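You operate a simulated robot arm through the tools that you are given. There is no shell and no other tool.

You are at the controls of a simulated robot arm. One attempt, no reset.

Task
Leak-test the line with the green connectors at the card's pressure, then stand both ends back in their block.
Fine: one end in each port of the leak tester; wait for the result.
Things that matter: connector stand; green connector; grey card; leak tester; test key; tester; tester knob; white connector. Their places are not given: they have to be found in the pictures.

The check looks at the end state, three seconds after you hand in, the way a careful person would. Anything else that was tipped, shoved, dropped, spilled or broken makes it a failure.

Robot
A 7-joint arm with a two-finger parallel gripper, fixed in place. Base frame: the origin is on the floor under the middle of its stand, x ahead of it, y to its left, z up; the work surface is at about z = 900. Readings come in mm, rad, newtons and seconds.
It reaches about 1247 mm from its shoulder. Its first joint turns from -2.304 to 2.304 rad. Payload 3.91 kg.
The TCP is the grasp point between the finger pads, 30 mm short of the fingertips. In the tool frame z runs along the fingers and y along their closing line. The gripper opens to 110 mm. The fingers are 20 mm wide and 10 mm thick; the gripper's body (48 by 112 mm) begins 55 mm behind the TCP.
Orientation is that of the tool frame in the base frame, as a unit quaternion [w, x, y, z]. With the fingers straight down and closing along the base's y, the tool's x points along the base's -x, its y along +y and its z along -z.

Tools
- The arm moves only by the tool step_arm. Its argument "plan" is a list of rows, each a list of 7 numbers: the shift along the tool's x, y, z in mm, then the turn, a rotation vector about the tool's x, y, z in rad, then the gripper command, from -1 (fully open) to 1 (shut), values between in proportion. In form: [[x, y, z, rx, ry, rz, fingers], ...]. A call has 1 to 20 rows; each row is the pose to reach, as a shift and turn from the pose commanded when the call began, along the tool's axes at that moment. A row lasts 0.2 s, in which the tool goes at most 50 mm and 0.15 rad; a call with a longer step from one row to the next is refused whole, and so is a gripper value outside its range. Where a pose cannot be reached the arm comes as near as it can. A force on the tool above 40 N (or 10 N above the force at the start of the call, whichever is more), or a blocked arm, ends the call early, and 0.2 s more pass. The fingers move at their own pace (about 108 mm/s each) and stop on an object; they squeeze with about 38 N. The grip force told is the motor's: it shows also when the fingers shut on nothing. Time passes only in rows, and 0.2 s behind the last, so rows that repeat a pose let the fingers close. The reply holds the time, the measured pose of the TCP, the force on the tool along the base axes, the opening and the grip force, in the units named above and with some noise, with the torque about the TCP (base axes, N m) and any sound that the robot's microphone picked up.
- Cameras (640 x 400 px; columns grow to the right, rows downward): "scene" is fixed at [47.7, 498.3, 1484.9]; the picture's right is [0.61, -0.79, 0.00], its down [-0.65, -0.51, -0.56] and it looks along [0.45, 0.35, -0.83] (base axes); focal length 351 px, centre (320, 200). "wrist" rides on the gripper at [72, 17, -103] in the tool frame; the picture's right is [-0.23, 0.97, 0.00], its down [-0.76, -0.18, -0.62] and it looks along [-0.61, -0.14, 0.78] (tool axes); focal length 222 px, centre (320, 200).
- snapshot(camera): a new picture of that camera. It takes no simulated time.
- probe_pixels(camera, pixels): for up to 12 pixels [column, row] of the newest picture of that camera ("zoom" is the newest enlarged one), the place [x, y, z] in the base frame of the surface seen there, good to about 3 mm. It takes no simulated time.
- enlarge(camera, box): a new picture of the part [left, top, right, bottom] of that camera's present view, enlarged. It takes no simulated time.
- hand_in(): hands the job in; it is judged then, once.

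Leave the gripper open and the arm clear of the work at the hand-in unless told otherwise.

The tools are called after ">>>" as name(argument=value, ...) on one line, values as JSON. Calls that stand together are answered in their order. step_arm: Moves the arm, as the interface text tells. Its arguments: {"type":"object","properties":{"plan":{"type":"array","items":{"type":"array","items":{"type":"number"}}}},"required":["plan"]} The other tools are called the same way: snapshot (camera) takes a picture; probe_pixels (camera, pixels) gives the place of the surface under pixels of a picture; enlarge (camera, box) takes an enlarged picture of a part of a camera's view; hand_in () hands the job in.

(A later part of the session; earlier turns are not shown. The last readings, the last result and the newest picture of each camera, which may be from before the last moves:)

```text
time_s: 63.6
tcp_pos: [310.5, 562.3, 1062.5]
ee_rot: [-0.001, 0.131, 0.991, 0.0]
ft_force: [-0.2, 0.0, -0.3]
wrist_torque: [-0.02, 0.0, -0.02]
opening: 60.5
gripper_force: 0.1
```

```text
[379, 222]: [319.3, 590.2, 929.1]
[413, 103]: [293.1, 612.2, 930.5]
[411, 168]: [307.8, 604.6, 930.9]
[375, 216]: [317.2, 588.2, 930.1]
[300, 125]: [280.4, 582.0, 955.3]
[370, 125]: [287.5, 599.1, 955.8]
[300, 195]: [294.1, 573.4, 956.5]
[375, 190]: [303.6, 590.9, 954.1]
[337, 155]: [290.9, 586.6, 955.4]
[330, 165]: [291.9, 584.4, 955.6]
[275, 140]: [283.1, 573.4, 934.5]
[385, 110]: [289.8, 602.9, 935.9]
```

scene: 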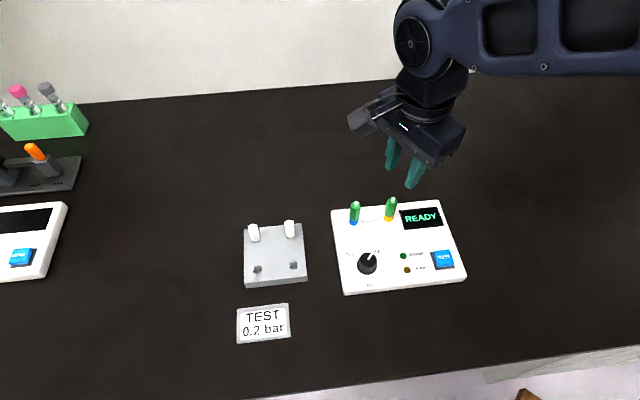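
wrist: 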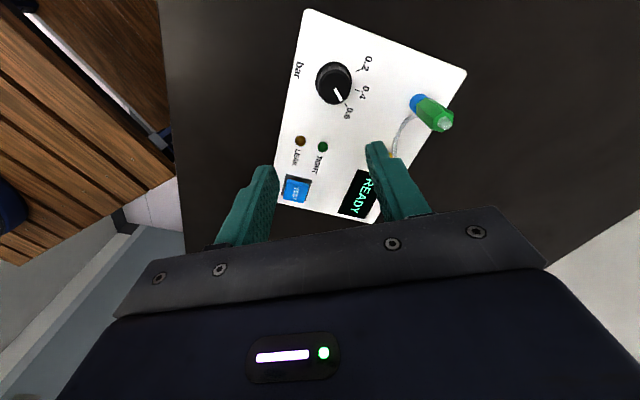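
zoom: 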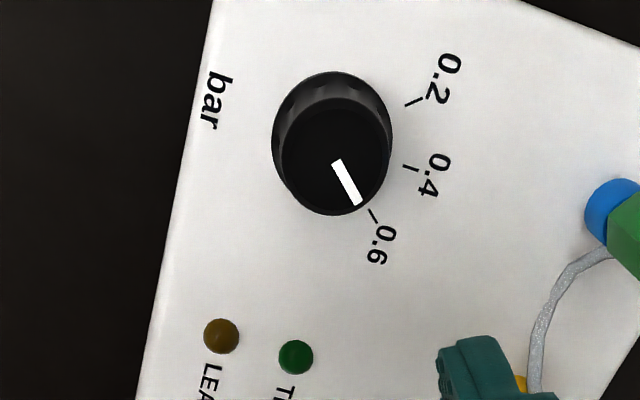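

Knob centre is about (291,586.1) with its top at z≈957. The ticks lie at about 85° (0.2), 45° (0.4) and 5° (0.6) in the base frame, and the pointer is near 5°. So I need a turn of about +80° seen from above. I'll centre over the knob with the yaw brought to -35° first, down to z≈1000, and check.

>>> step_arm(plan=[[9, 6, 10, 0, 0, 0.1, -0.1], [18, 12, 25, 0, 0, 0.2, -0.1], [26.1, 18.5, 40, 0, 0, 0.3, -0.1], [26.1, 18.5, 60, 0, 0, 0.349, -0.1], [26.1, 18.5, 60, 0, 0, 0.349, -0.1]])

>>> snapshot(camera="wrist")

>>> enlarge(camera="wrist", box=[220, 80, 420, 230])

>>> snapshot(camera="scene")

```text
time_s: 64.8
tcp_pos: [290.1, 586.5, 1001.1]
ee_rot: [0.0, 0.302, 0.953, 0.001]
ft_force: [-0.1, -0.7, 0.7]
wrist_torque: [-0.01, 0.0, -0.01]
opening: 60.4
gripper_force: 0.1
```

```text
taken
```

wrist: 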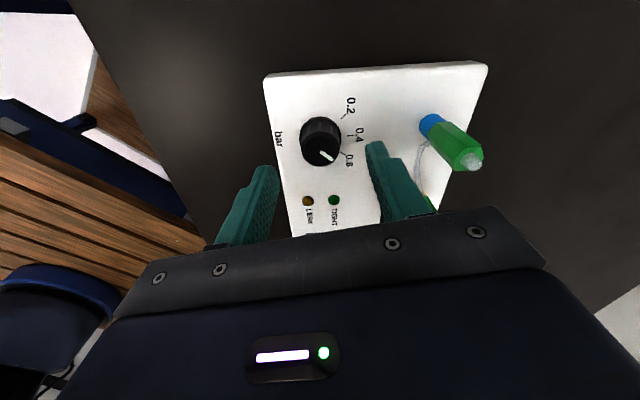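

```text
2.67 times, centred on (320, 155) of wrist
```

zoom: 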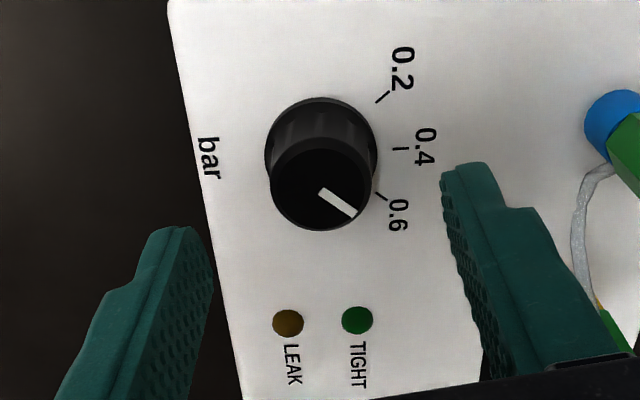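

```text
taken
```

scene: 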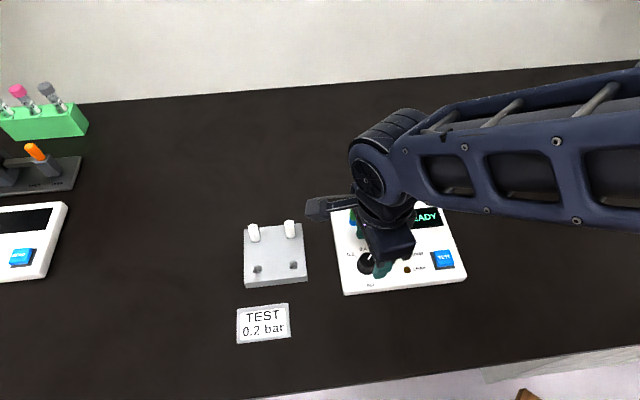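

The knob is centred within about 1 mm. I'll shift +1 mm in tool x, lower to z≈971 so the fingertips straddle the knob 10 mm above the panel, and close on it gradually.

>>> step_arm(plan=[[1, 0, 10, 0, 0, 0, -0.1], [1, 0, 20, 0, 0, 0, -0.1], [1, 0, 29.4, 0, 0, 0, -0.1], [1, 0, 29.4, 0, 0, 0, -0.1], [1, 0, 29.4, 0, 0, 0, 0.2], [1, 0, 29.4, 0, 0, 0, 0.35], [1, 0, 29.4, 0, 0, 0, 0.45], [1, 0, 29.4, 0, 0, 0, 0.5], [1, 0, 29.4, 0, 0, 0, 0.55], [1, 0, 29.4, 0, 0, 0, 1], [1, 0, 29.4, 0, 0, 0, 1]])

>>> enlarge(camera="wrist", box=[240, 100, 400, 230])

```text
time_s: 67.2
tcp_pos: [289.1, 587.6, 971.5]
ee_rot: [0.0, 0.301, 0.954, 0.0]
ft_force: [6.0, 10.3, 0.7]
wrist_torque: [0.06, 0.04, 0.0]
opening: 29.1
gripper_force: 38.7
```

```text
3.08 times, centred on (320, 165) of wrist
```

zoom: 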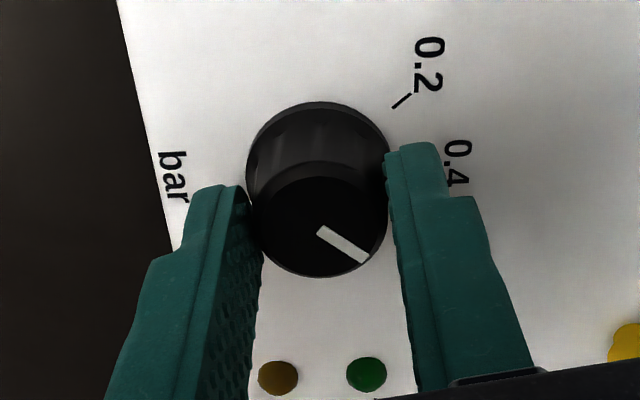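

It's gripped at 29 mm, with a 12 N sideways load that means the knob centre is about 1.2 mm toward +tool-y. I'll relieve that first and then turn +25° as a first check.

>>> step_arm(plan=[[0, 0.6, 0, 0, 0, 0, 1], [0, 1.2, 0, 0, 0, 0, 1], [0, 1.2, 0, 0, 0, 0, 1]])

>>> step_arm(plan=[[0, 0, 0, 0, 0, -0.09, 1], [0, 0, 0, 0, 0, -0.18, 1], [0, 0, 0, 0, 0, -0.27, 1], [0, 0, 0, 0, 0, -0.36, 1], [0, 0, 0, 0, 0, -0.44, 1], [0, 0, 0, 0, 0, -0.44, 1]])

>>> enlarge(camera="wrist", box=[240, 100, 400, 230])

```text
time_s: 68.0
tcp_pos: [289.9, 587.0, 972.0]
ee_rot: [0.0, 0.301, 0.954, 0.001]
ft_force: [-1.8, -4.2, 4.0]
wrist_torque: [0.05, 0.0, 0.03]
opening: 29.4
gripper_force: 37.9
```

```text
time_s: 69.4
tcp_pos: [290.9, 587.4, 971.8]
ee_rot: [0.0, 0.085, 0.996, 0.0]
ft_force: [-10.9, -9.2, 1.2]
wrist_torque: [-0.52, 0.72, -0.01]
opening: 29.3
gripper_force: 37.8
```

```text
3.08 times, centred on (320, 165) of wrist
```

zoom: 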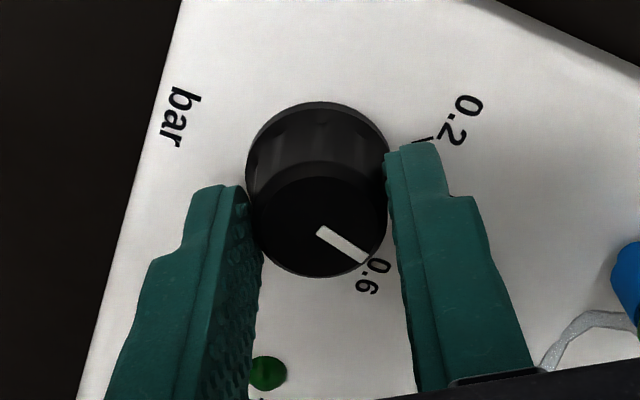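

The knob turns with the gripper without slipping. There's about 14 N of side load, so I'll shift about 1 mm to relieve it and continue turning.

>>> step_arm(plan=[[0.7, -0.9, 0, 0, 0, 0, 1], [0.7, -0.9, 0, 0, 0, -0.1, 1], [0.7, -0.9, 0, 0, 0, -0.2, 1], [0.7, -0.9, 0, 0, 0, -0.3, 1], [0.7, -0.9, 0, 0, 0, -0.4, 1], [0.7, -0.9, 0, 0, 0, -0.5, 1], [0.7, -0.9, 0, 0, 0, -0.5, 1]])

>>> enlarge(camera="wrist", box=[240, 80, 400, 230])

```text
time_s: 71.0
tcp_pos: [289.4, 587.6, 972.2]
ee_rot: [0.0, -0.164, 0.987, 0.0]
ft_force: [0.4, 8.1, 0.0]
wrist_torque: [-0.05, -0.13, -0.01]
opening: 29.3
gripper_force: 37.5
```

```text
2.67 times, centred on (320, 155) of wrist
```

zoom: 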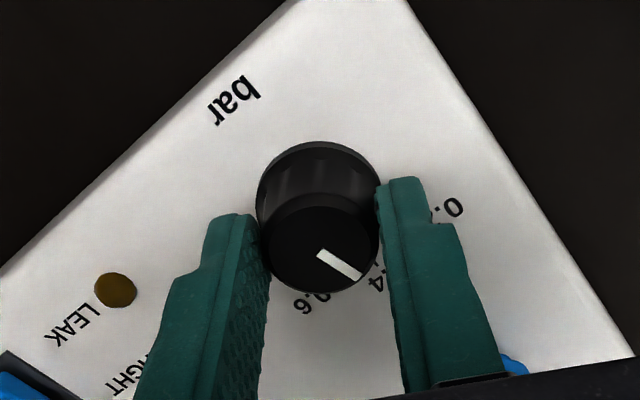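

It has turned about 54° so far, and the pointer is just past 0.4. I'll continue the remaining 26° with a small centring correction.

>>> step_arm(plan=[[-0.2, 0.6, 0, 0, 0, 0, 1], [-0.2, 0.6, 0, 0, 0, -0.09, 1], [-0.2, 0.6, 0, 0, 0, -0.18, 1], [-0.2, 0.6, 0, 0, 0, -0.27, 1], [-0.2, 0.6, 0, 0, 0, -0.36, 1], [-0.2, 0.6, 0, 0, 0, -0.456, 1], [-0.2, 0.6, 0, 0, 0, -0.456, 1]])

>>> enlarge(camera="wrist", box=[240, 80, 400, 230])

>>> snapshot(camera="scene")

```text
time_s: 72.6
tcp_pos: [290.1, 588.2, 972.3]
ee_rot: [0.0, -0.383, 0.924, -0.001]
ft_force: [5.4, -7.5, -0.1]
wrist_torque: [-0.16, 0.0, 0.0]
opening: 29.5
gripper_force: 38.1
```

```text
2.67 times, centred on (320, 155) of wrist
```

zoom: 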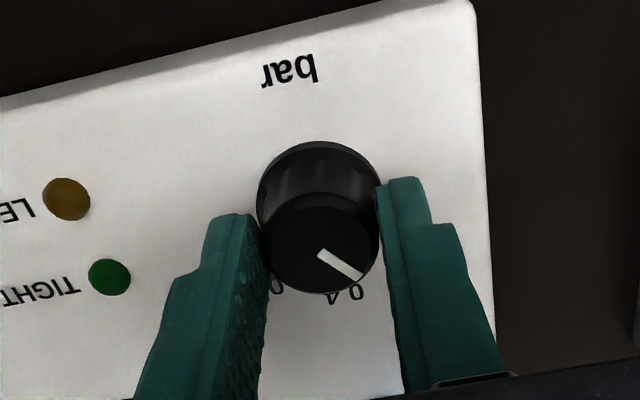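

```text
taken
```

scene: 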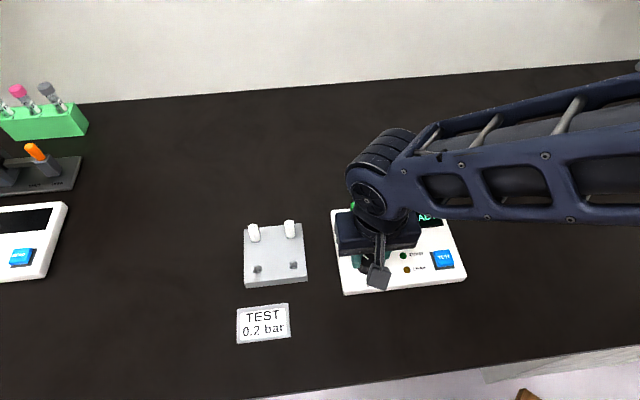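

The turn of about 80° is complete. I'll relieve the side load, open slowly, and lift clear to read the pointer.

>>> step_arm(plan=[[0, -0.7, 0, 0, 0, 0, 1], [0, -0.7, 0, 0, 0, 0, 0.48], [0, -0.7, 0, 0, 0, 0, 0.46], [0, -0.7, 0, 0, 0, 0, 0.44], [0, -0.7, 0, 0, 0, 0, 0.4], [0, -0.7, 0, 0, 0, 0, 0.3], [0, -0.7, 0, 0, 0, 0, 0.1], [0, -0.7, 0, 0, 0, 0, 0.1], [0, -0.7, -15, 0, 0, 0, 0.1], [0, -0.7, -40, 0, 0, 0, 0.1], [0, -0.7, -70, 0, 0, 0, 0.1], [0, -0.7, -90, 0, 0, 0, 0.1], [0, -0.7, -90, 0, 0, 0, 0.1]])

>>> snapshot(camera="wrist")

>>> enlarge(camera="wrist", box=[250, 50, 390, 170])

```text
time_s: 75.4
tcp_pos: [290.0, 587.6, 1062.8]
ee_rot: [0.0, -0.383, 0.924, 0.0]
ft_force: [-0.1, -0.5, -0.2]
wrist_torque: [0.0, 0.01, -0.03]
opening: 49.4
gripper_force: 0.0
```

```text
taken
```

wrist: 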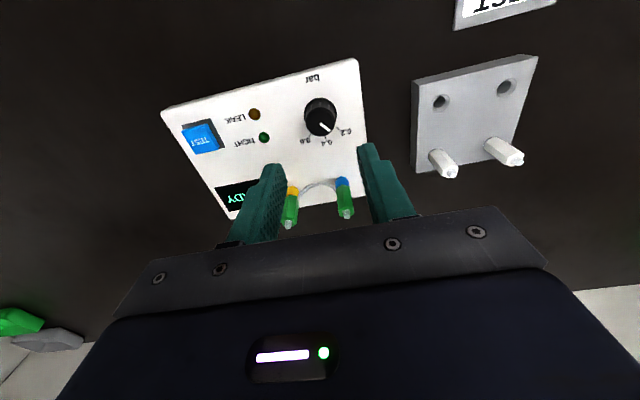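

```text
3.33 times, centred on (320, 110) of wrist
```

zoom: 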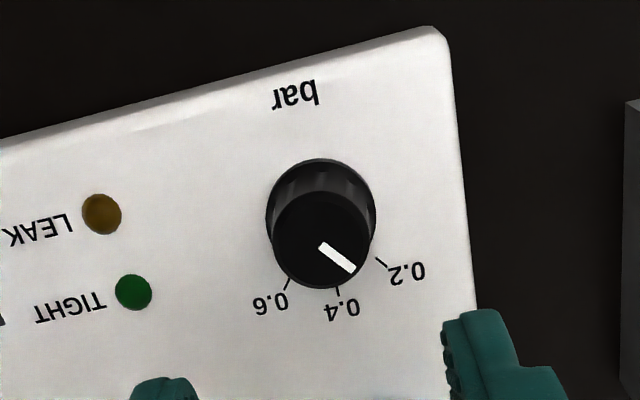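

The pointer is at, or very near, the 0.2 tick. I'll zoom in further and probe pointer and tick to measure the angle.

>>> enlarge(camera="wrist", box=[298, 90, 350, 140])

>>> probe_pixels(camera="zoom", pixels=[[320, 190], [330, 200], [400, 250], [410, 258], [365, 225], [470, 230], [490, 245], [480, 238], [230, 180], [415, 180], [320, 260], [320, 100]])

```text
8.00 times, centred on (324, 115) of wrist
```

zoom: 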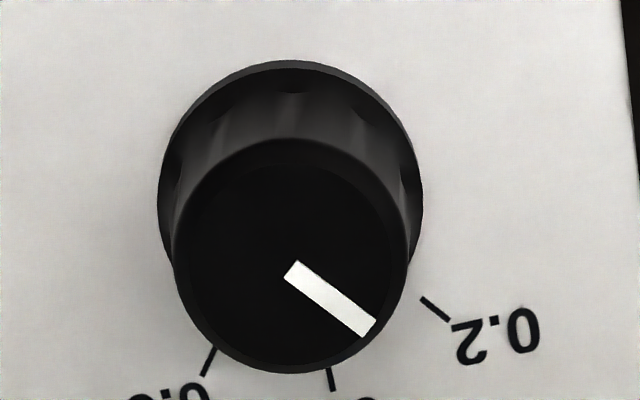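

```text
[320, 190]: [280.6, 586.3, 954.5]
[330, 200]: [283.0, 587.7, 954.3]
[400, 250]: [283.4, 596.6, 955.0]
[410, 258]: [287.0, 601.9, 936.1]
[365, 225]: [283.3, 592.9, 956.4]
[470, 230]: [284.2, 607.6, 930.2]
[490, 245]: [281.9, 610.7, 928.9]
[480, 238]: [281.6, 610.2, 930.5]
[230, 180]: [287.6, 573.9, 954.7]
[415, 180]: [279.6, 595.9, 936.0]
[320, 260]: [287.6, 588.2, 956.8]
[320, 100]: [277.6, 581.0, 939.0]
```

The pointer is parallel to the 0.2 tick within about 1°, so the setting is good. Next is the TEST key, seen at (200,137) in the wrist view. I'll zoom and probe its top.

>>> enlarge(camera="wrist", box=[170, 105, 240, 165])

```text
6.67 times, centred on (205, 135) of wrist
```

zoom: 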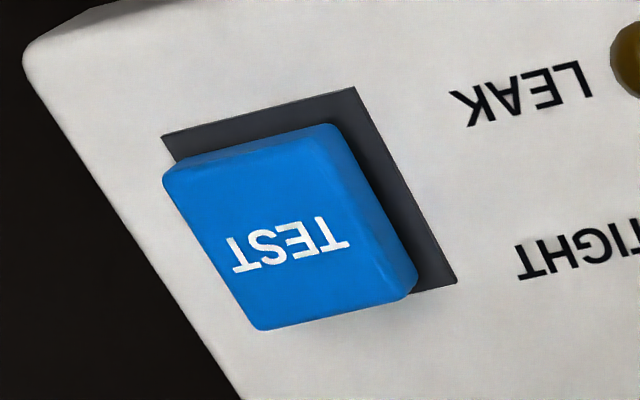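

>>> probe_pixels(camera="zoom", pixels=[[285, 240], [175, 185], [325, 140], [380, 275], [262, 320], [250, 165], [320, 300], [210, 250], [352, 205], [285, 235], [350, 95], [450, 275]])

```text
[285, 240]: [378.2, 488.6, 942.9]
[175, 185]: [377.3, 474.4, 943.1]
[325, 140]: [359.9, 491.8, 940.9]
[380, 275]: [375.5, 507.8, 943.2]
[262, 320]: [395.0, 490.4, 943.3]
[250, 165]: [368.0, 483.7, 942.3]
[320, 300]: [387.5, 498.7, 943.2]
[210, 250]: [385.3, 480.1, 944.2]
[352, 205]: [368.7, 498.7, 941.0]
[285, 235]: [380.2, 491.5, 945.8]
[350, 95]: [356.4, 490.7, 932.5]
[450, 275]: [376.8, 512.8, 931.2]
```

The key's top is centred at about (377,491), z≈943, and aligned at 45° like the tool is now. I'll close the fingers, move over it, and stop with the fingertips about 12 mm above.

>>> step_arm(plan=[[2, -35, 0, 0, 0, 0, 0.6], [4, -70, 0, 0, 0, 0, 1], [6, -105, 0, 0, 0, 0, 1], [6.8, -129.8, 0, 0, 0, 0, 1], [6.8, -129.8, 30, 0, 0, 0, 1], [6.8, -129.8, 60, 0, 0, 0, 1], [6.8, -129.8, 76, 0, 0, 0, 1], [6.8, -129.8, 76, 0, 0, 0, 1]])

>>> snapshot(camera="wrist")

>>> enlarge(camera="wrist", box=[240, 90, 400, 220])

>>> snapshot(camera="scene")

>>> enlarge(camera="scene", box=[325, 180, 485, 300])

```text
time_s: 77.2
tcp_pos: [376.9, 490.3, 986.2]
ee_rot: [0.0, -0.381, 0.924, 0.0]
ft_force: [0.6, 0.0, -0.6]
wrist_torque: [-0.03, -0.01, -0.04]
opening: 0.0
gripper_force: 37.8
```

```text
taken
```

wrist: 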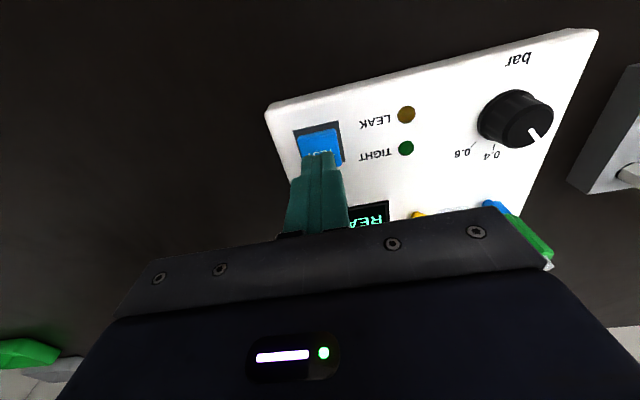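

```text
3.08 times, centred on (320, 155) of wrist
```

zoom: 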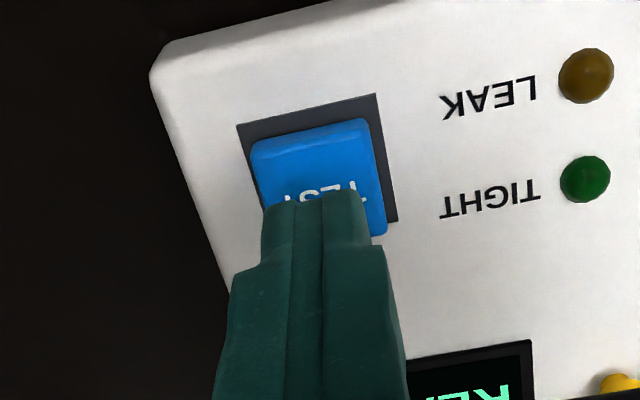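

```text
taken
```

scene: 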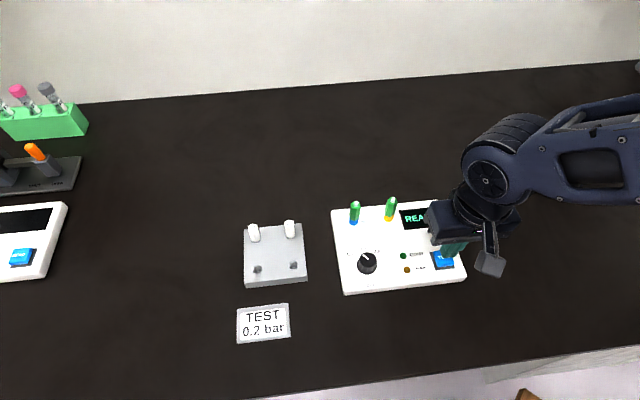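

```text
3.33 times, centred on (405, 240) of scene
```

zoom: 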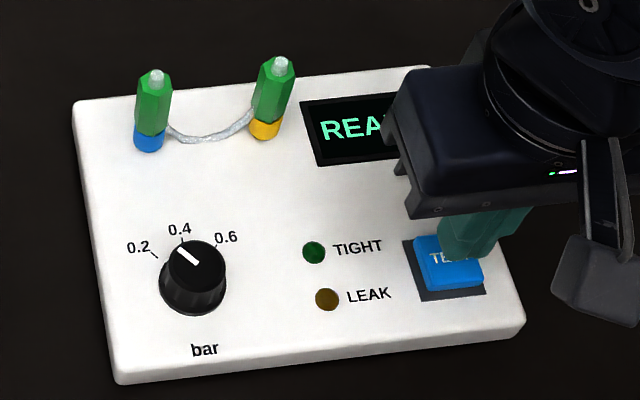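

I'll take a closer scene zoom on the knob, now unobstructed, to double-check the pointer against the 0.2 tick.

>>> enlarge(camera="scene", box=[342, 240, 392, 280])

>>> enlarge(camera="wrist", box=[450, 80, 570, 170])

```text
10.00 times, centred on (367, 260) of scene
```

zoom: 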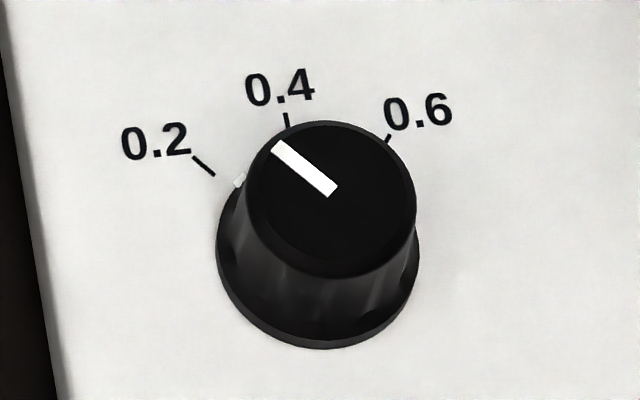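

```text
4.44 times, centred on (510, 125) of wrist
```

zoom: 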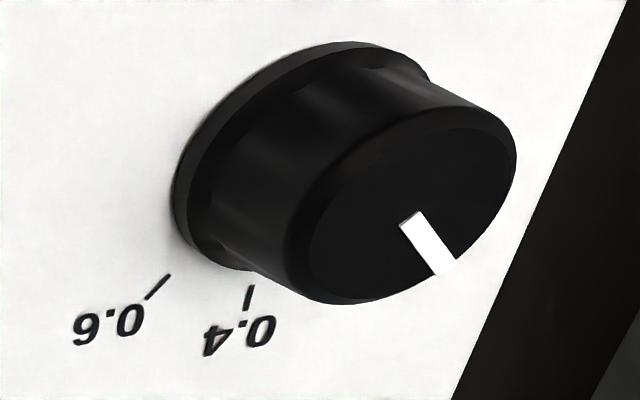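

The scene view puts the pointer at about 84° against the 0.2 tick at about 82–85°, which is good. Now I'll press the TEST key straight down gently.

>>> step_arm(plan=[[0, 0, 5, 0, 0, 0, 1], [0, 0, 10, 0, 0, 0, 1], [0, 0, 12, 0, 0, 0, 1], [0, 0, 13, 0, 0, 0, 1], [0, 0, 14, 0, 0, 0, 1]])

>>> enlarge(camera="scene", box=[325, 180, 485, 300])

```text
time_s: 78.4
tcp_pos: [377.8, 491.6, 971.1]
ee_rot: [0.0, -0.382, 0.924, 0.001]
ft_force: [-0.1, 0.0, 0.7]
wrist_torque: [0.01, -0.01, 0.03]
opening: 0.0
gripper_force: 38.1
```

```text
3.33 times, centred on (405, 240) of scene
```

zoom: 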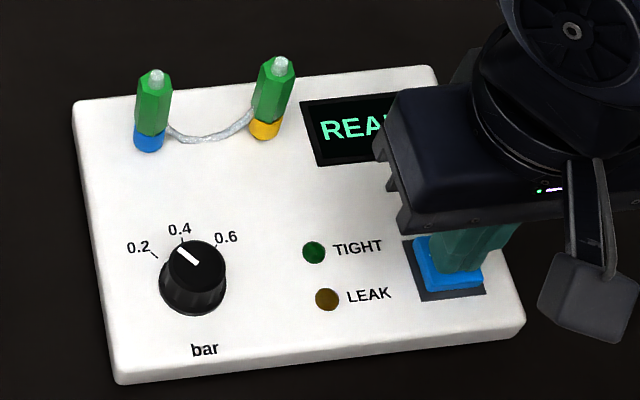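

Only 0.7 N so far and the display still reads READY. I'll press 1 mm at a time.

>>> step_arm(plan=[[0, 0, 0.7, 0, 0, 0, 1], [0, 0, 1.5, 0, 0, 0, 1], [0, 0, 1.5, 0, 0, 0, 1]])

>>> enlarge(camera="scene", box=[325, 180, 485, 300])

```text
time_s: 79.2
tcp_pos: [376.1, 490.6, 969.5]
ee_rot: [0.001, -0.382, 0.924, 0.0]
ft_force: [1.3, -0.4, 2.0]
wrist_torque: [0.0, -0.03, 0.01]
opening: 0.1
gripper_force: 38.3
heard: click
```

```text
3.33 times, centred on (405, 240) of scene
```

zoom: 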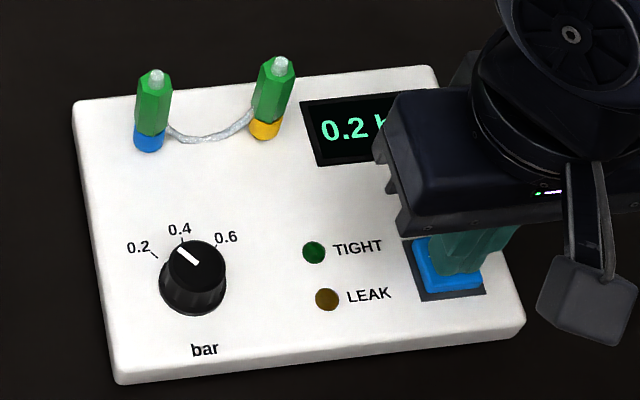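

The key clicked and the display shows "0.2 b…", so the test is running at 0.2 bar. I'll lift off the key and wait for the result.

>>> step_arm(plan=[[0, 0, -5, 0, 0, 0, 1], [0, 0, -20, 0, 0, 0, 1], [0, 0, -45, 0, 0, 0, 1], [0, 0, -75, 0, 0, 0, 1], [0, 0, -105, 0, 0, 0, 1], [0, 0, -105, 0, 0, 0, 1]])

>>> snapshot(camera="wrist")

>>> enlarge(camera="scene", box=[325, 180, 485, 300])

```text
time_s: 80.6
tcp_pos: [378.1, 489.9, 1075.0]
ee_rot: [0.0, -0.383, 0.924, 0.0]
ft_force: [-0.1, 0.5, -0.3]
wrist_torque: [0.01, 0.01, -0.01]
opening: 0.0
gripper_force: 37.9
```

```text
taken
```

wrist: 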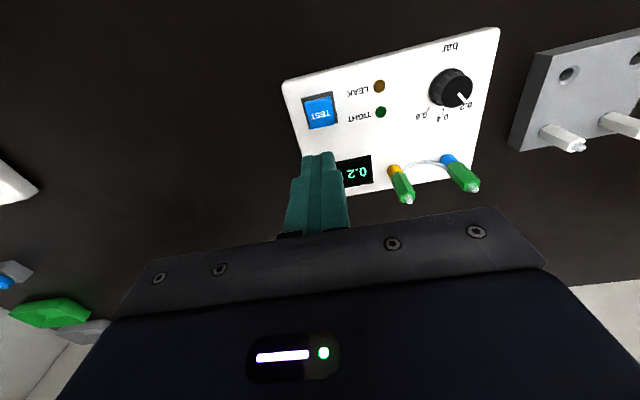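

```text
3.33 times, centred on (405, 240) of scene
```

zoom: 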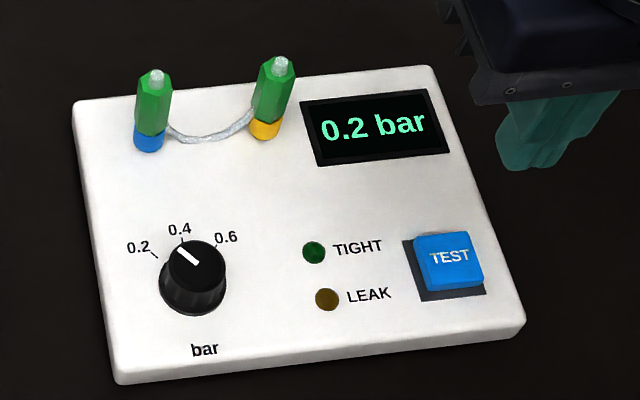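

The display shows "0.2 bar" and neither lamp is lit yet. I'll hold still and wait.

>>> step_arm(plan=[[0, 0, 0, 0, 0, 0, 0.5], [0, 0, 0, 0, 0, 0, 0.5], [0, 0, 0, 0, 0, 0, 0.5], [0, 0, 0, 0, 0, 0, 0.5], [0, 0, 0, 0, 0, 0, 0.5], [0, 0, 0, 0, 0, 0, 0.5], [0, 0, 0, 0, 0, 0, 0.5], [0, 0, 0, 0, 0, 0, 0.5], [0, 0, 0, 0, 0, 0, 0.5], [0, 0, 0, 0, 0, 0, 0.5], [0, 0, 0, 0, 0, 0, 0.5], [0, 0, 0, 0, 0, 0, 0.5], [0, 0, 0, 0, 0, 0, 0.5], [0, 0, 0, 0, 0, 0, 0.5], [0, 0, 0, 0, 0, 0, 0.5]])

>>> enlarge(camera="scene", box=[325, 180, 485, 300])

```text
time_s: 83.8
tcp_pos: [377.7, 491.0, 1075.4]
ee_rot: [0.0, -0.384, 0.924, 0.0]
ft_force: [-0.1, 0.3, 1.0]
wrist_torque: [-0.01, 0.0, -0.01]
opening: 27.5
gripper_force: 0.1
```

```text
3.33 times, centred on (405, 240) of scene
```

zoom: 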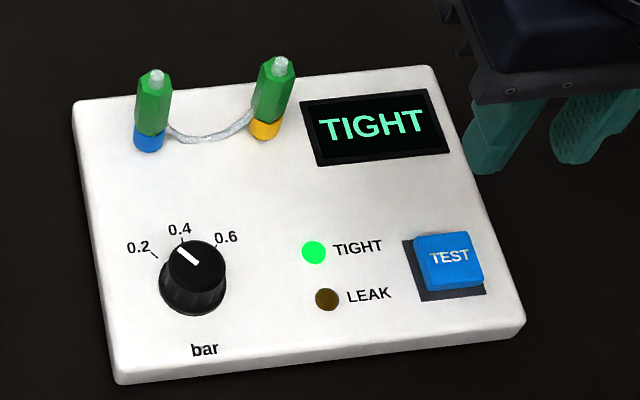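

The result is TIGHT at 0.2 bar, with the green lamp lit. Now both ends go back the same way, in reverse. First I'll turn back to yaw -15° and go above A in the yellow port at about (389.4,607.4).

>>> step_arm(plan=[[-11, 9, 0, 0, 0, 0.131, 0.35], [-23, 18.5, 0, 0, 0, 0.262, 0.35], [-34, 28, 0, 0, 0, 0.393, 0.35], [-45.5, 37, 0, 0, 0, 0.524, 0.35], [-57, 46, 0, 0, 0, 0.654, 0.35], [-68, 55.5, 0, 0, 0, 0.785, 0.35], [-80, 65, 0, 0, 0, 0.916, 0.35], [-91.1, 74, 0, 0, 0, 1.047, 0.35], [-91.1, 74, 0, 0, 0, 1.047, 0.35]])

>>> step_arm(plan=[[0, 0, 10, 0, 0, 0, 0.35], [0, 0, 26, 0, 0, 0, 0.35], [0, 0, 26, 0, 0, 0, 0.35]])

>>> snapshot(camera="wrist")

>>> enlarge(camera="wrist", box=[240, 70, 400, 200])

```text
time_s: 85.8
tcp_pos: [389.6, 607.4, 1075.9]
ee_rot: [0.001, 0.131, 0.991, 0.0]
ft_force: [0.0, 0.4, 0.0]
wrist_torque: [-0.02, 0.01, 0.03]
opening: 35.6
gripper_force: 0.1
```

```text
time_s: 86.6
tcp_pos: [390.1, 607.7, 1049.6]
ee_rot: [0.0, 0.131, 0.991, 0.001]
ft_force: [0.6, 0.3, 0.0]
wrist_torque: [0.0, 0.0, 0.02]
opening: 35.4
gripper_force: 0.0
```

```text
taken
```

wrist: 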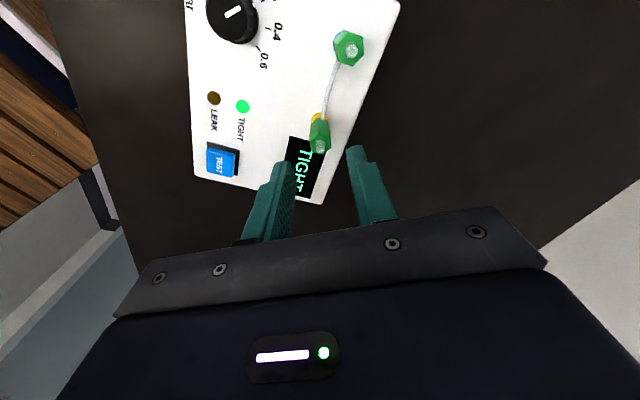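

```text
3.08 times, centred on (320, 135) of wrist
```

zoom: 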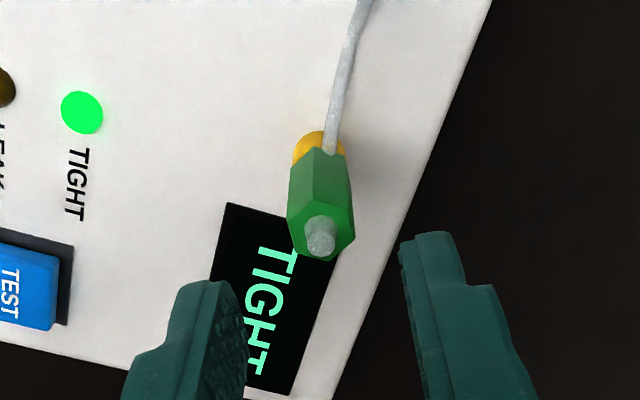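

A is centred between the fingers. I'll go down 62 mm, close gently, and check before lifting.

>>> step_arm(plan=[[0, 0, 18, 0, 0, 0, 0.345], [0, 0, 36, 0, 0, 0, 0.345], [0, 0, 52, 0, 0, 0, 0.345], [0, 0, 62, 0, 0, 0, 0.345], [0, 0, 62, 0, 0, 0, 0.345], [0, 0, 62, 0, 0, 0, 0.55], [0, 0, 62, 0, 0, 0, 0.68], [0, 0, 62, 0, 0, 0, 0.74], [0, 0, 62, 0, 0, 0, 1], [0, 0, 62, 0, 0, 0, 1]])

>>> enlarge(camera="wrist", box=[250, 90, 390, 210])

```text
time_s: 88.8
tcp_pos: [389.5, 607.8, 986.7]
ee_rot: [0.0, 0.131, 0.991, 0.0]
ft_force: [3.1, 8.8, -1.6]
wrist_torque: [0.3, -0.12, -0.01]
opening: 14.5
gripper_force: 38.2
```

```text
3.33 times, centred on (320, 150) of wrist
```

zoom: 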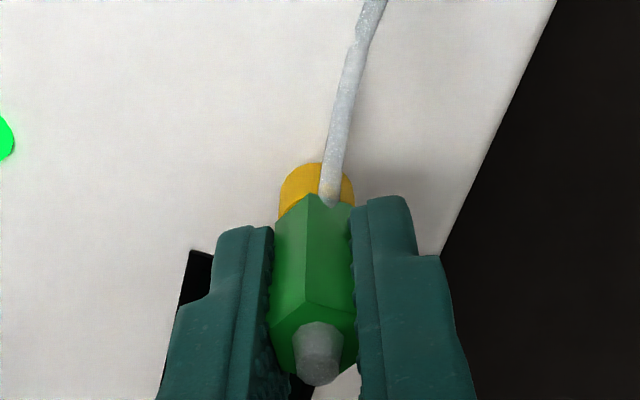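

A is held, with about 9 N of side load because the cup centre is 0.8 mm over. I'll relieve that, lift A out of the yellow cup, and retrace the path around B to above the bench spot.

>>> step_arm(plan=[[0, 0.8, 0, 0, 0, 0, 1], [0, 0.8, -4, 0, 0, 0, 1], [0, 0.8, -10, 0, 0, 0, 1], [0, 0.8, -20, 0, 0, 0, 1], [0, 0.8, -30, 0, 0, 0, 1], [0, 0.8, -30, 0, 0, 0, 1]])

>>> snapshot(camera="scene")

>>> enlarge(camera="scene", box=[325, 170, 485, 290])

```text
time_s: 90.2
tcp_pos: [389.0, 608.1, 1017.1]
ee_rot: [0.001, 0.13, 0.991, 0.0]
ft_force: [0.3, 0.3, -0.1]
wrist_torque: [0.0, 0.0, 0.02]
opening: 14.5
gripper_force: 37.8
```

```text
taken
```

scene: 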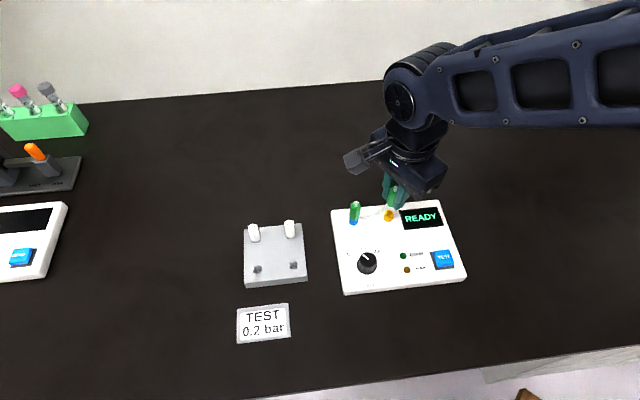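

```text
3.33 times, centred on (405, 230) of scene
```

zoom: 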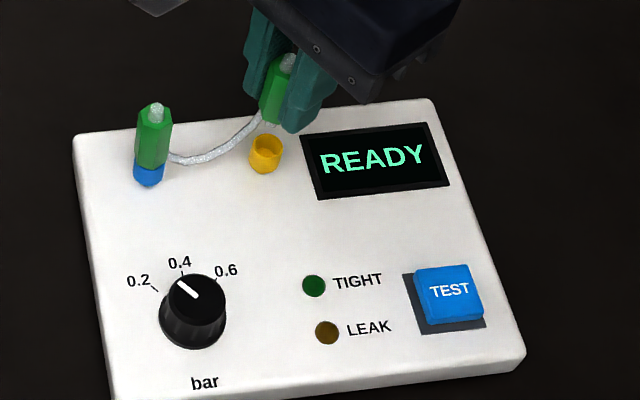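

A came out cleanly, and the tester went back to READY after giving its result. Now I'll carry A around B back over the bench gap.

>>> step_arm(plan=[[20, -11, 0, 0, 0, 0, 1], [40.5, -20.5, 0, 0, 0, 0, 1], [64.8, -14.6, 0, 0, 0, 0, 1], [90.9, -6.1, 0, 0, 0, 0, 1], [110, 13, 0, 0, 0, 0, 1], [129.2, 31.5, 0, 0, 0, 0, 1], [129.2, 31.5, 0, 0, 0, 0, 1]])

>>> snapshot(camera="wrist")

>>> snapshot(camera="scene")

```text
time_s: 91.8
tcp_pos: [273.5, 671.6, 1016.8]
ee_rot: [0.0, 0.131, 0.991, 0.0]
ft_force: [0.0, -0.1, 0.3]
wrist_torque: [0.01, -0.02, 0.01]
opening: 14.5
gripper_force: 38.1
```

```text
taken
```

wrist: 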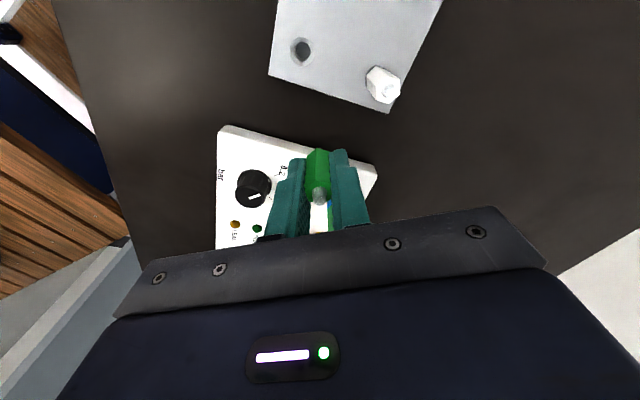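

```text
taken
```

scene: 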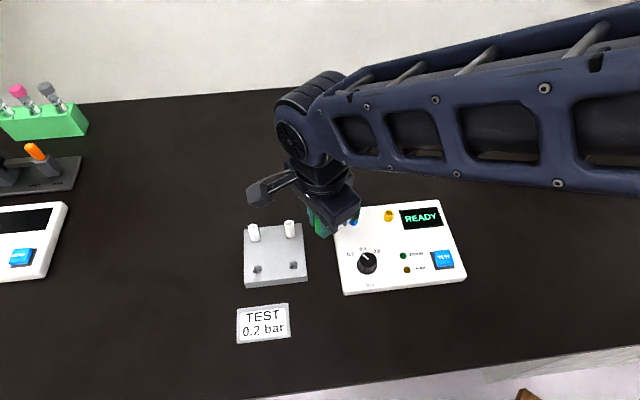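

A is over the bench gap. I'll lower it 68 mm to just above contact, then the last millimetres with force checks.

>>> step_arm(plan=[[0, 0, 18, 0, 0, 0, 1], [0, 0, 36, 0, 0, 0, 1], [0, 0, 54, 0, 0, 0, 1], [0, 0, 64, 0, 0, 0, 1], [0, 0, 68, 0, 0, 0, 1], [0, 0, 68, 0, 0, 0, 1]])

>>> step_arm(plan=[[0, 0, 1, 0, 0, 0, 1], [0, 0, 2, 0, 0, 0, 1], [0, 0, 2, 0, 0, 0, 1]])

>>> step_arm(plan=[[0, 0, 0.5, 0, 0, 0, 1], [0, 0, 1, 0, 0, 0, 1], [0, 0, 1, 0, 0, 0, 1]])

```text
time_s: 93.2
tcp_pos: [273.1, 671.2, 950.4]
ee_rot: [0.0, 0.132, 0.991, 0.0]
ft_force: [0.1, -0.6, 0.4]
wrist_torque: [0.0, 0.01, -0.01]
opening: 14.4
gripper_force: 37.9
```

```text
time_s: 94.0
tcp_pos: [272.8, 671.8, 947.9]
ee_rot: [0.0, 0.13, 0.991, 0.0]
ft_force: [-0.6, 0.1, 0.3]
wrist_torque: [0.04, -0.02, 0.02]
opening: 14.4
gripper_force: 38.2
```

```text
time_s: 94.8
tcp_pos: [273.1, 671.4, 945.5]
ee_rot: [0.0, 0.13, 0.991, 0.0]
ft_force: [0.8, -0.1, -0.7]
wrist_torque: [-0.01, 0.0, -0.02]
opening: 14.4
gripper_force: 37.8
```

No contact at commanded 945.5, so I'll go half a millimetre at a time.

>>> step_arm(plan=[[0, 0, 0.5, 0, 0, 0, 1], [0, 0, 0.8, 0, 0, 0, 1], [0, 0, 0.8, 0, 0, 0, 1]])

>>> step_arm(plan=[[0, 0, 0.4, 0, 0, 0, 1], [0, 0, 0.6, 0, 0, 0, 1], [0, 0, 0.6, 0, 0, 0, 1]])

```text
time_s: 95.6
tcp_pos: [272.5, 671.7, 945.6]
ee_rot: [0.0, 0.13, 0.991, 0.0]
ft_force: [0.1, 0.0, 0.3]
wrist_torque: [-0.04, 0.0, 0.0]
opening: 14.5
gripper_force: 38.1
```

```text
time_s: 96.4
tcp_pos: [273.0, 671.1, 945.4]
ee_rot: [0.0, 0.131, 0.991, 0.0]
ft_force: [0.8, 0.0, -0.5]
wrist_torque: [0.03, -0.02, -0.01]
opening: 14.5
gripper_force: 38.1
```

>>> step_arm(plan=[[0, 0, 0.4, 0, 0, 0, 1], [0, 0, 0.6, 0, 0, 0, 1], [0, 0, 0.6, 0, 0, 0, 1]])

>>> step_arm(plan=[[0, 0, 0.4, 0, 0, 0, 1], [0, 0, 0.6, 0, 0, 0, 1], [0, 0, 0.6, 0, 0, 0, 1]])

```text
time_s: 97.2
tcp_pos: [273.9, 672.6, 944.0]
ee_rot: [-0.001, 0.13, 0.992, 0.0]
ft_force: [0.5, 0.5, -0.4]
wrist_torque: [0.0, 0.0, 0.02]
opening: 14.3
gripper_force: 37.9
```

```text
time_s: 98.0
tcp_pos: [272.4, 671.3, 944.1]
ee_rot: [0.0, 0.13, 0.991, 0.0]
ft_force: [1.2, -0.4, 7.6]
wrist_torque: [-0.05, -0.04, 0.0]
opening: 14.5
gripper_force: 37.8
```

Contact at 7.6 N. I'll back off 0.5 mm and open very gradually, as before.

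>>> step_arm(plan=[[0, 0, -0.5, 0, 0, 0, 1], [0, 0, -0.5, 0, 0, 0, 0.76], [0, 0, -0.5, 0, 0, 0, 0.745], [0, 0, -0.5, 0, 0, 0, 0.735], [0, 0, -0.5, 0, 0, 0, 0.73], [0, 0, -0.5, 0, 0, 0, 0.725], [0, 0, -0.5, 0, 0, 0, 0.72], [0, 0, -0.5, 0, 0, 0, 0.71], [0, 0, -0.5, 0, 0, 0, 0.7], [0, 0, -0.5, 0, 0, 0, 0.68], [0, 0, -0.5, 0, 0, 0, 0.65], [0, 0, -0.5, 0, 0, 0, 0.6], [0, 0, -0.5, 0, 0, 0, 0.55], [0, 0, -0.5, 0, 0, 0, 0.5], [0, 0, -0.5, 0, 0, 0, 0.45], [0, 0, -0.5, 0, 0, 0, 0.42], [0, 0, -0.5, 0, 0, 0, 0.42]])

>>> enlarge(camera="wrist", box=[240, 80, 400, 220])

```text
time_s: 101.6
tcp_pos: [273.0, 670.4, 944.6]
ee_rot: [0.001, 0.131, 0.991, 0.0]
ft_force: [0.6, 0.2, 0.8]
wrist_torque: [0.01, 0.01, -0.02]
opening: 32.0
gripper_force: 0.2
```

```text
2.86 times, centred on (320, 150) of wrist
```

zoom: 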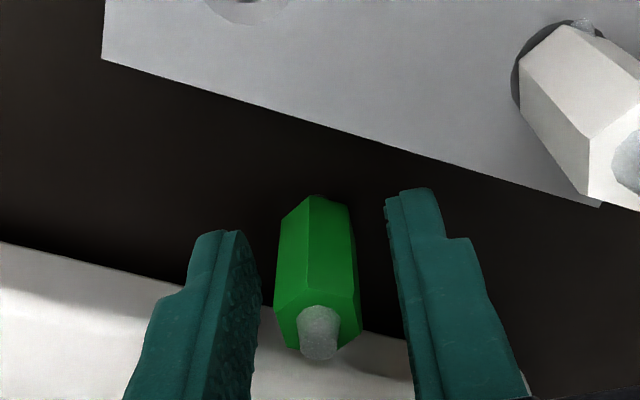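

A stands upright again. I'll lift straight up, then go above B in the blue port.

>>> step_arm(plan=[[0, 0, -8, 0, 0, 0, 0.42], [0, 0, -20, 0, 0, 0, 0.42], [0, 0, -36, 0, 0, 0, 0.42], [0, 0, -60, 0, 0, 0, 0.42], [0, 0, -90, 0, 0, 0, 0.345], [0, 0, -113, 0, 0, 0, 0.345], [-18, -0.2, -113, 0, 0, 0, 0.345], [-37, -0.4, -113, 0, 0, 0, 0.345], [-55, -0.7, -113, 0, 0, 0, 0.345], [-73.6, -0.9, -113, 0, 0, 0, 0.345], [-73.6, -0.9, -113, 0, 0, 0, 0.345]])

>>> snapshot(camera="wrist")

>>> enlarge(camera="wrist", box=[240, 70, 400, 200])

>>> snapshot(camera="scene")

```text
time_s: 104.0
tcp_pos: [344.0, 651.7, 1059.4]
ee_rot: [0.0, 0.13, 0.992, 0.0]
ft_force: [-0.1, 1.1, 0.5]
wrist_torque: [-0.01, -0.02, -0.01]
opening: 36.3
gripper_force: 0.1
```

```text
taken
```

wrist: 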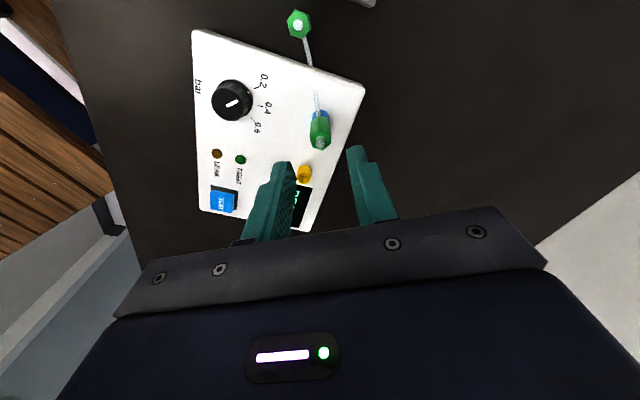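

```text
3.08 times, centred on (320, 135) of wrist
```

zoom: 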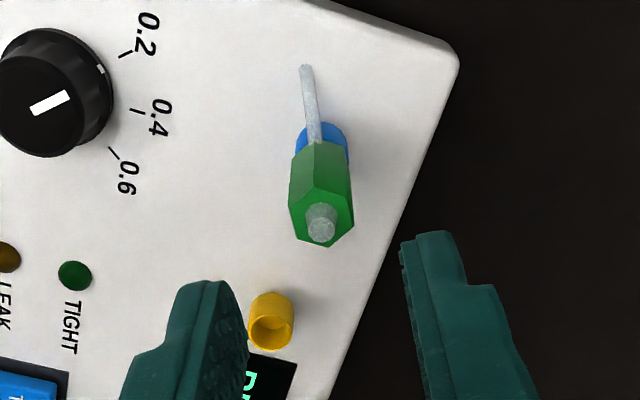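

```text
taken
```

scene: 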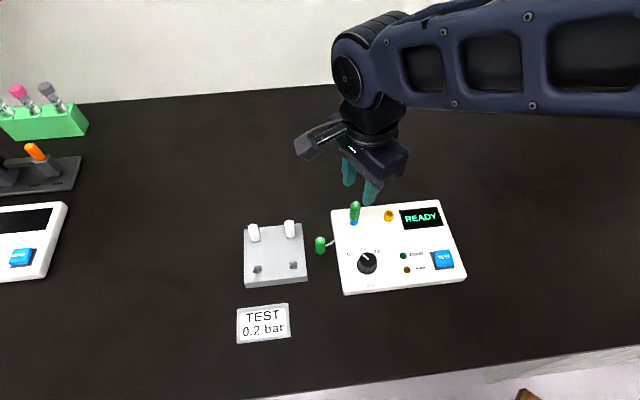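

B is centred and A is still standing. I'll descend 70 mm, grip B gently, relieve any side load and lift.

>>> step_arm(plan=[[0, 0, 18, 0, 0, 0, 0.345], [0, 0, 36, 0, 0, 0, 0.345], [0, 0, 54, 0, 0, 0, 0.345], [0, 0, 66, 0, 0, 0, 0.345], [0, 0, 70, 0, 0, 0, 0.345], [0, 0, 70, 0, 0, 0, 0.345], [0, 0, 70, 0, 0, 0, 0.55], [0, 0, 70, 0, 0, 0, 0.68], [0, 0, 70, 0, 0, 0, 0.74], [0, 0, 70, 0, 0, 0, 1], [0, 0, 70, 0, 0, 0, 1]])

>>> enlarge(camera="wrist", box=[250, 90, 390, 210])

```text
time_s: 106.4
tcp_pos: [343.8, 652.0, 987.6]
ee_rot: [0.0, 0.131, 0.991, 0.0]
ft_force: [0.6, 2.7, -0.7]
wrist_torque: [0.12, -0.01, -0.01]
opening: 14.5
gripper_force: 38.2
```

```text
3.33 times, centred on (320, 150) of wrist
```

zoom: 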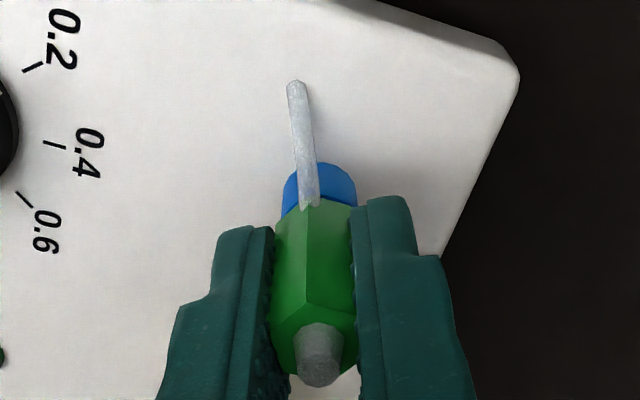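

B is held with little side load. I'll lift it out 28 mm and retrace the path around A to above its hole in the stand.

>>> step_arm(plan=[[0, 0, -4, 0, 0, 0, 1], [0, 0, -12, 0, 0, 0, 1], [0, 0, -20, 0, 0, 0, 1], [0, 0, -28, 0, 0, 0, 1], [14.8, 7.7, -28, 0, 0, 0, 1], [32.4, 17, -28, 0, 0, 0, 1], [48.8, 25.7, -28, 0, 0, 0, 1], [64.9, 33.7, -28, 0, 0, 0, 1], [83.8, 28.7, -28, 0, 0, 0, 1], [103, 21.7, -28, 0, 0, 0, 1], [117.8, 11.7, -28, 0, 0, 0, 1], [131.8, 1.7, -28, 0, 0, 0, 1], [131.8, 1.7, -28, 0, 0, 0, 1]])

>>> snapshot(camera="wrist")

>>> enlarge(camera="wrist", box=[280, 90, 360, 165])

>>> snapshot(camera="scene")

>>> enlarge(camera="scene", box=[240, 210, 350, 290])

```text
time_s: 109.2
tcp_pos: [216.1, 687.0, 1015.6]
ee_rot: [0.0, 0.132, 0.991, 0.0]
ft_force: [-0.4, -0.2, -0.7]
wrist_torque: [0.01, -0.01, -0.02]
opening: 14.6
gripper_force: 37.5
```

```text
taken
```

wrist: 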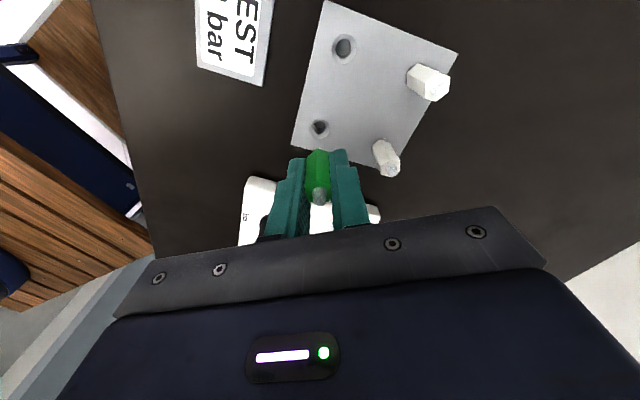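

```text
5.33 times, centred on (320, 128) of wrist
```

zoom: 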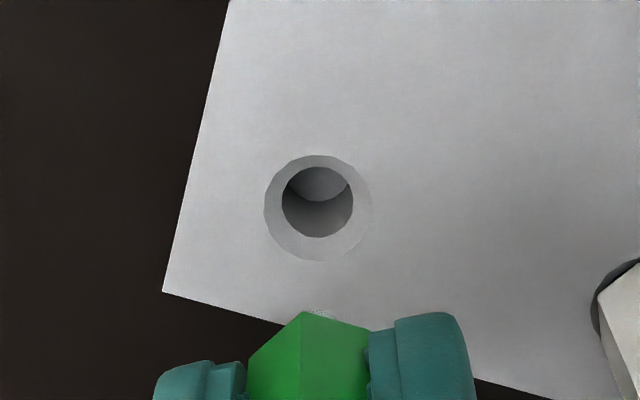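

```text
taken
```

scene: 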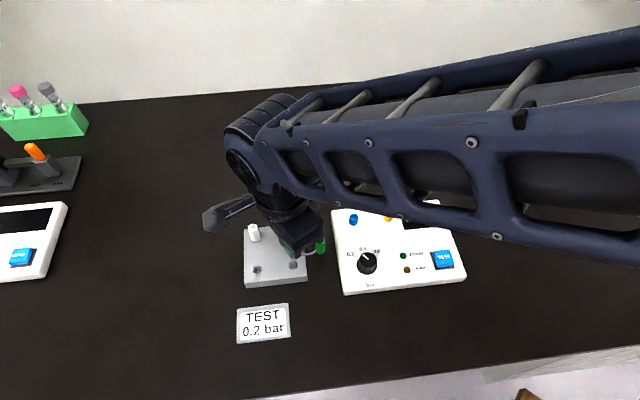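

```text
5.00 times, centred on (295, 250) of scene
```

zoom: 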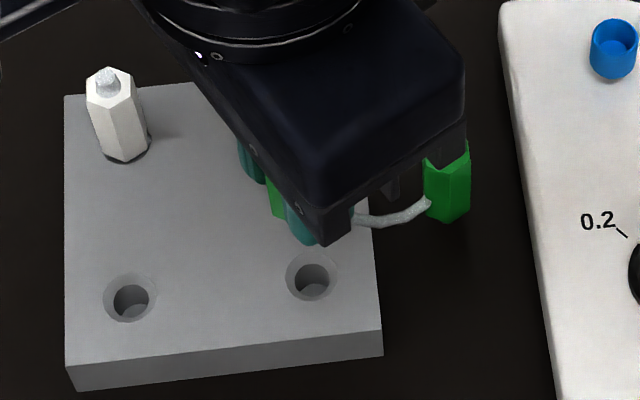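

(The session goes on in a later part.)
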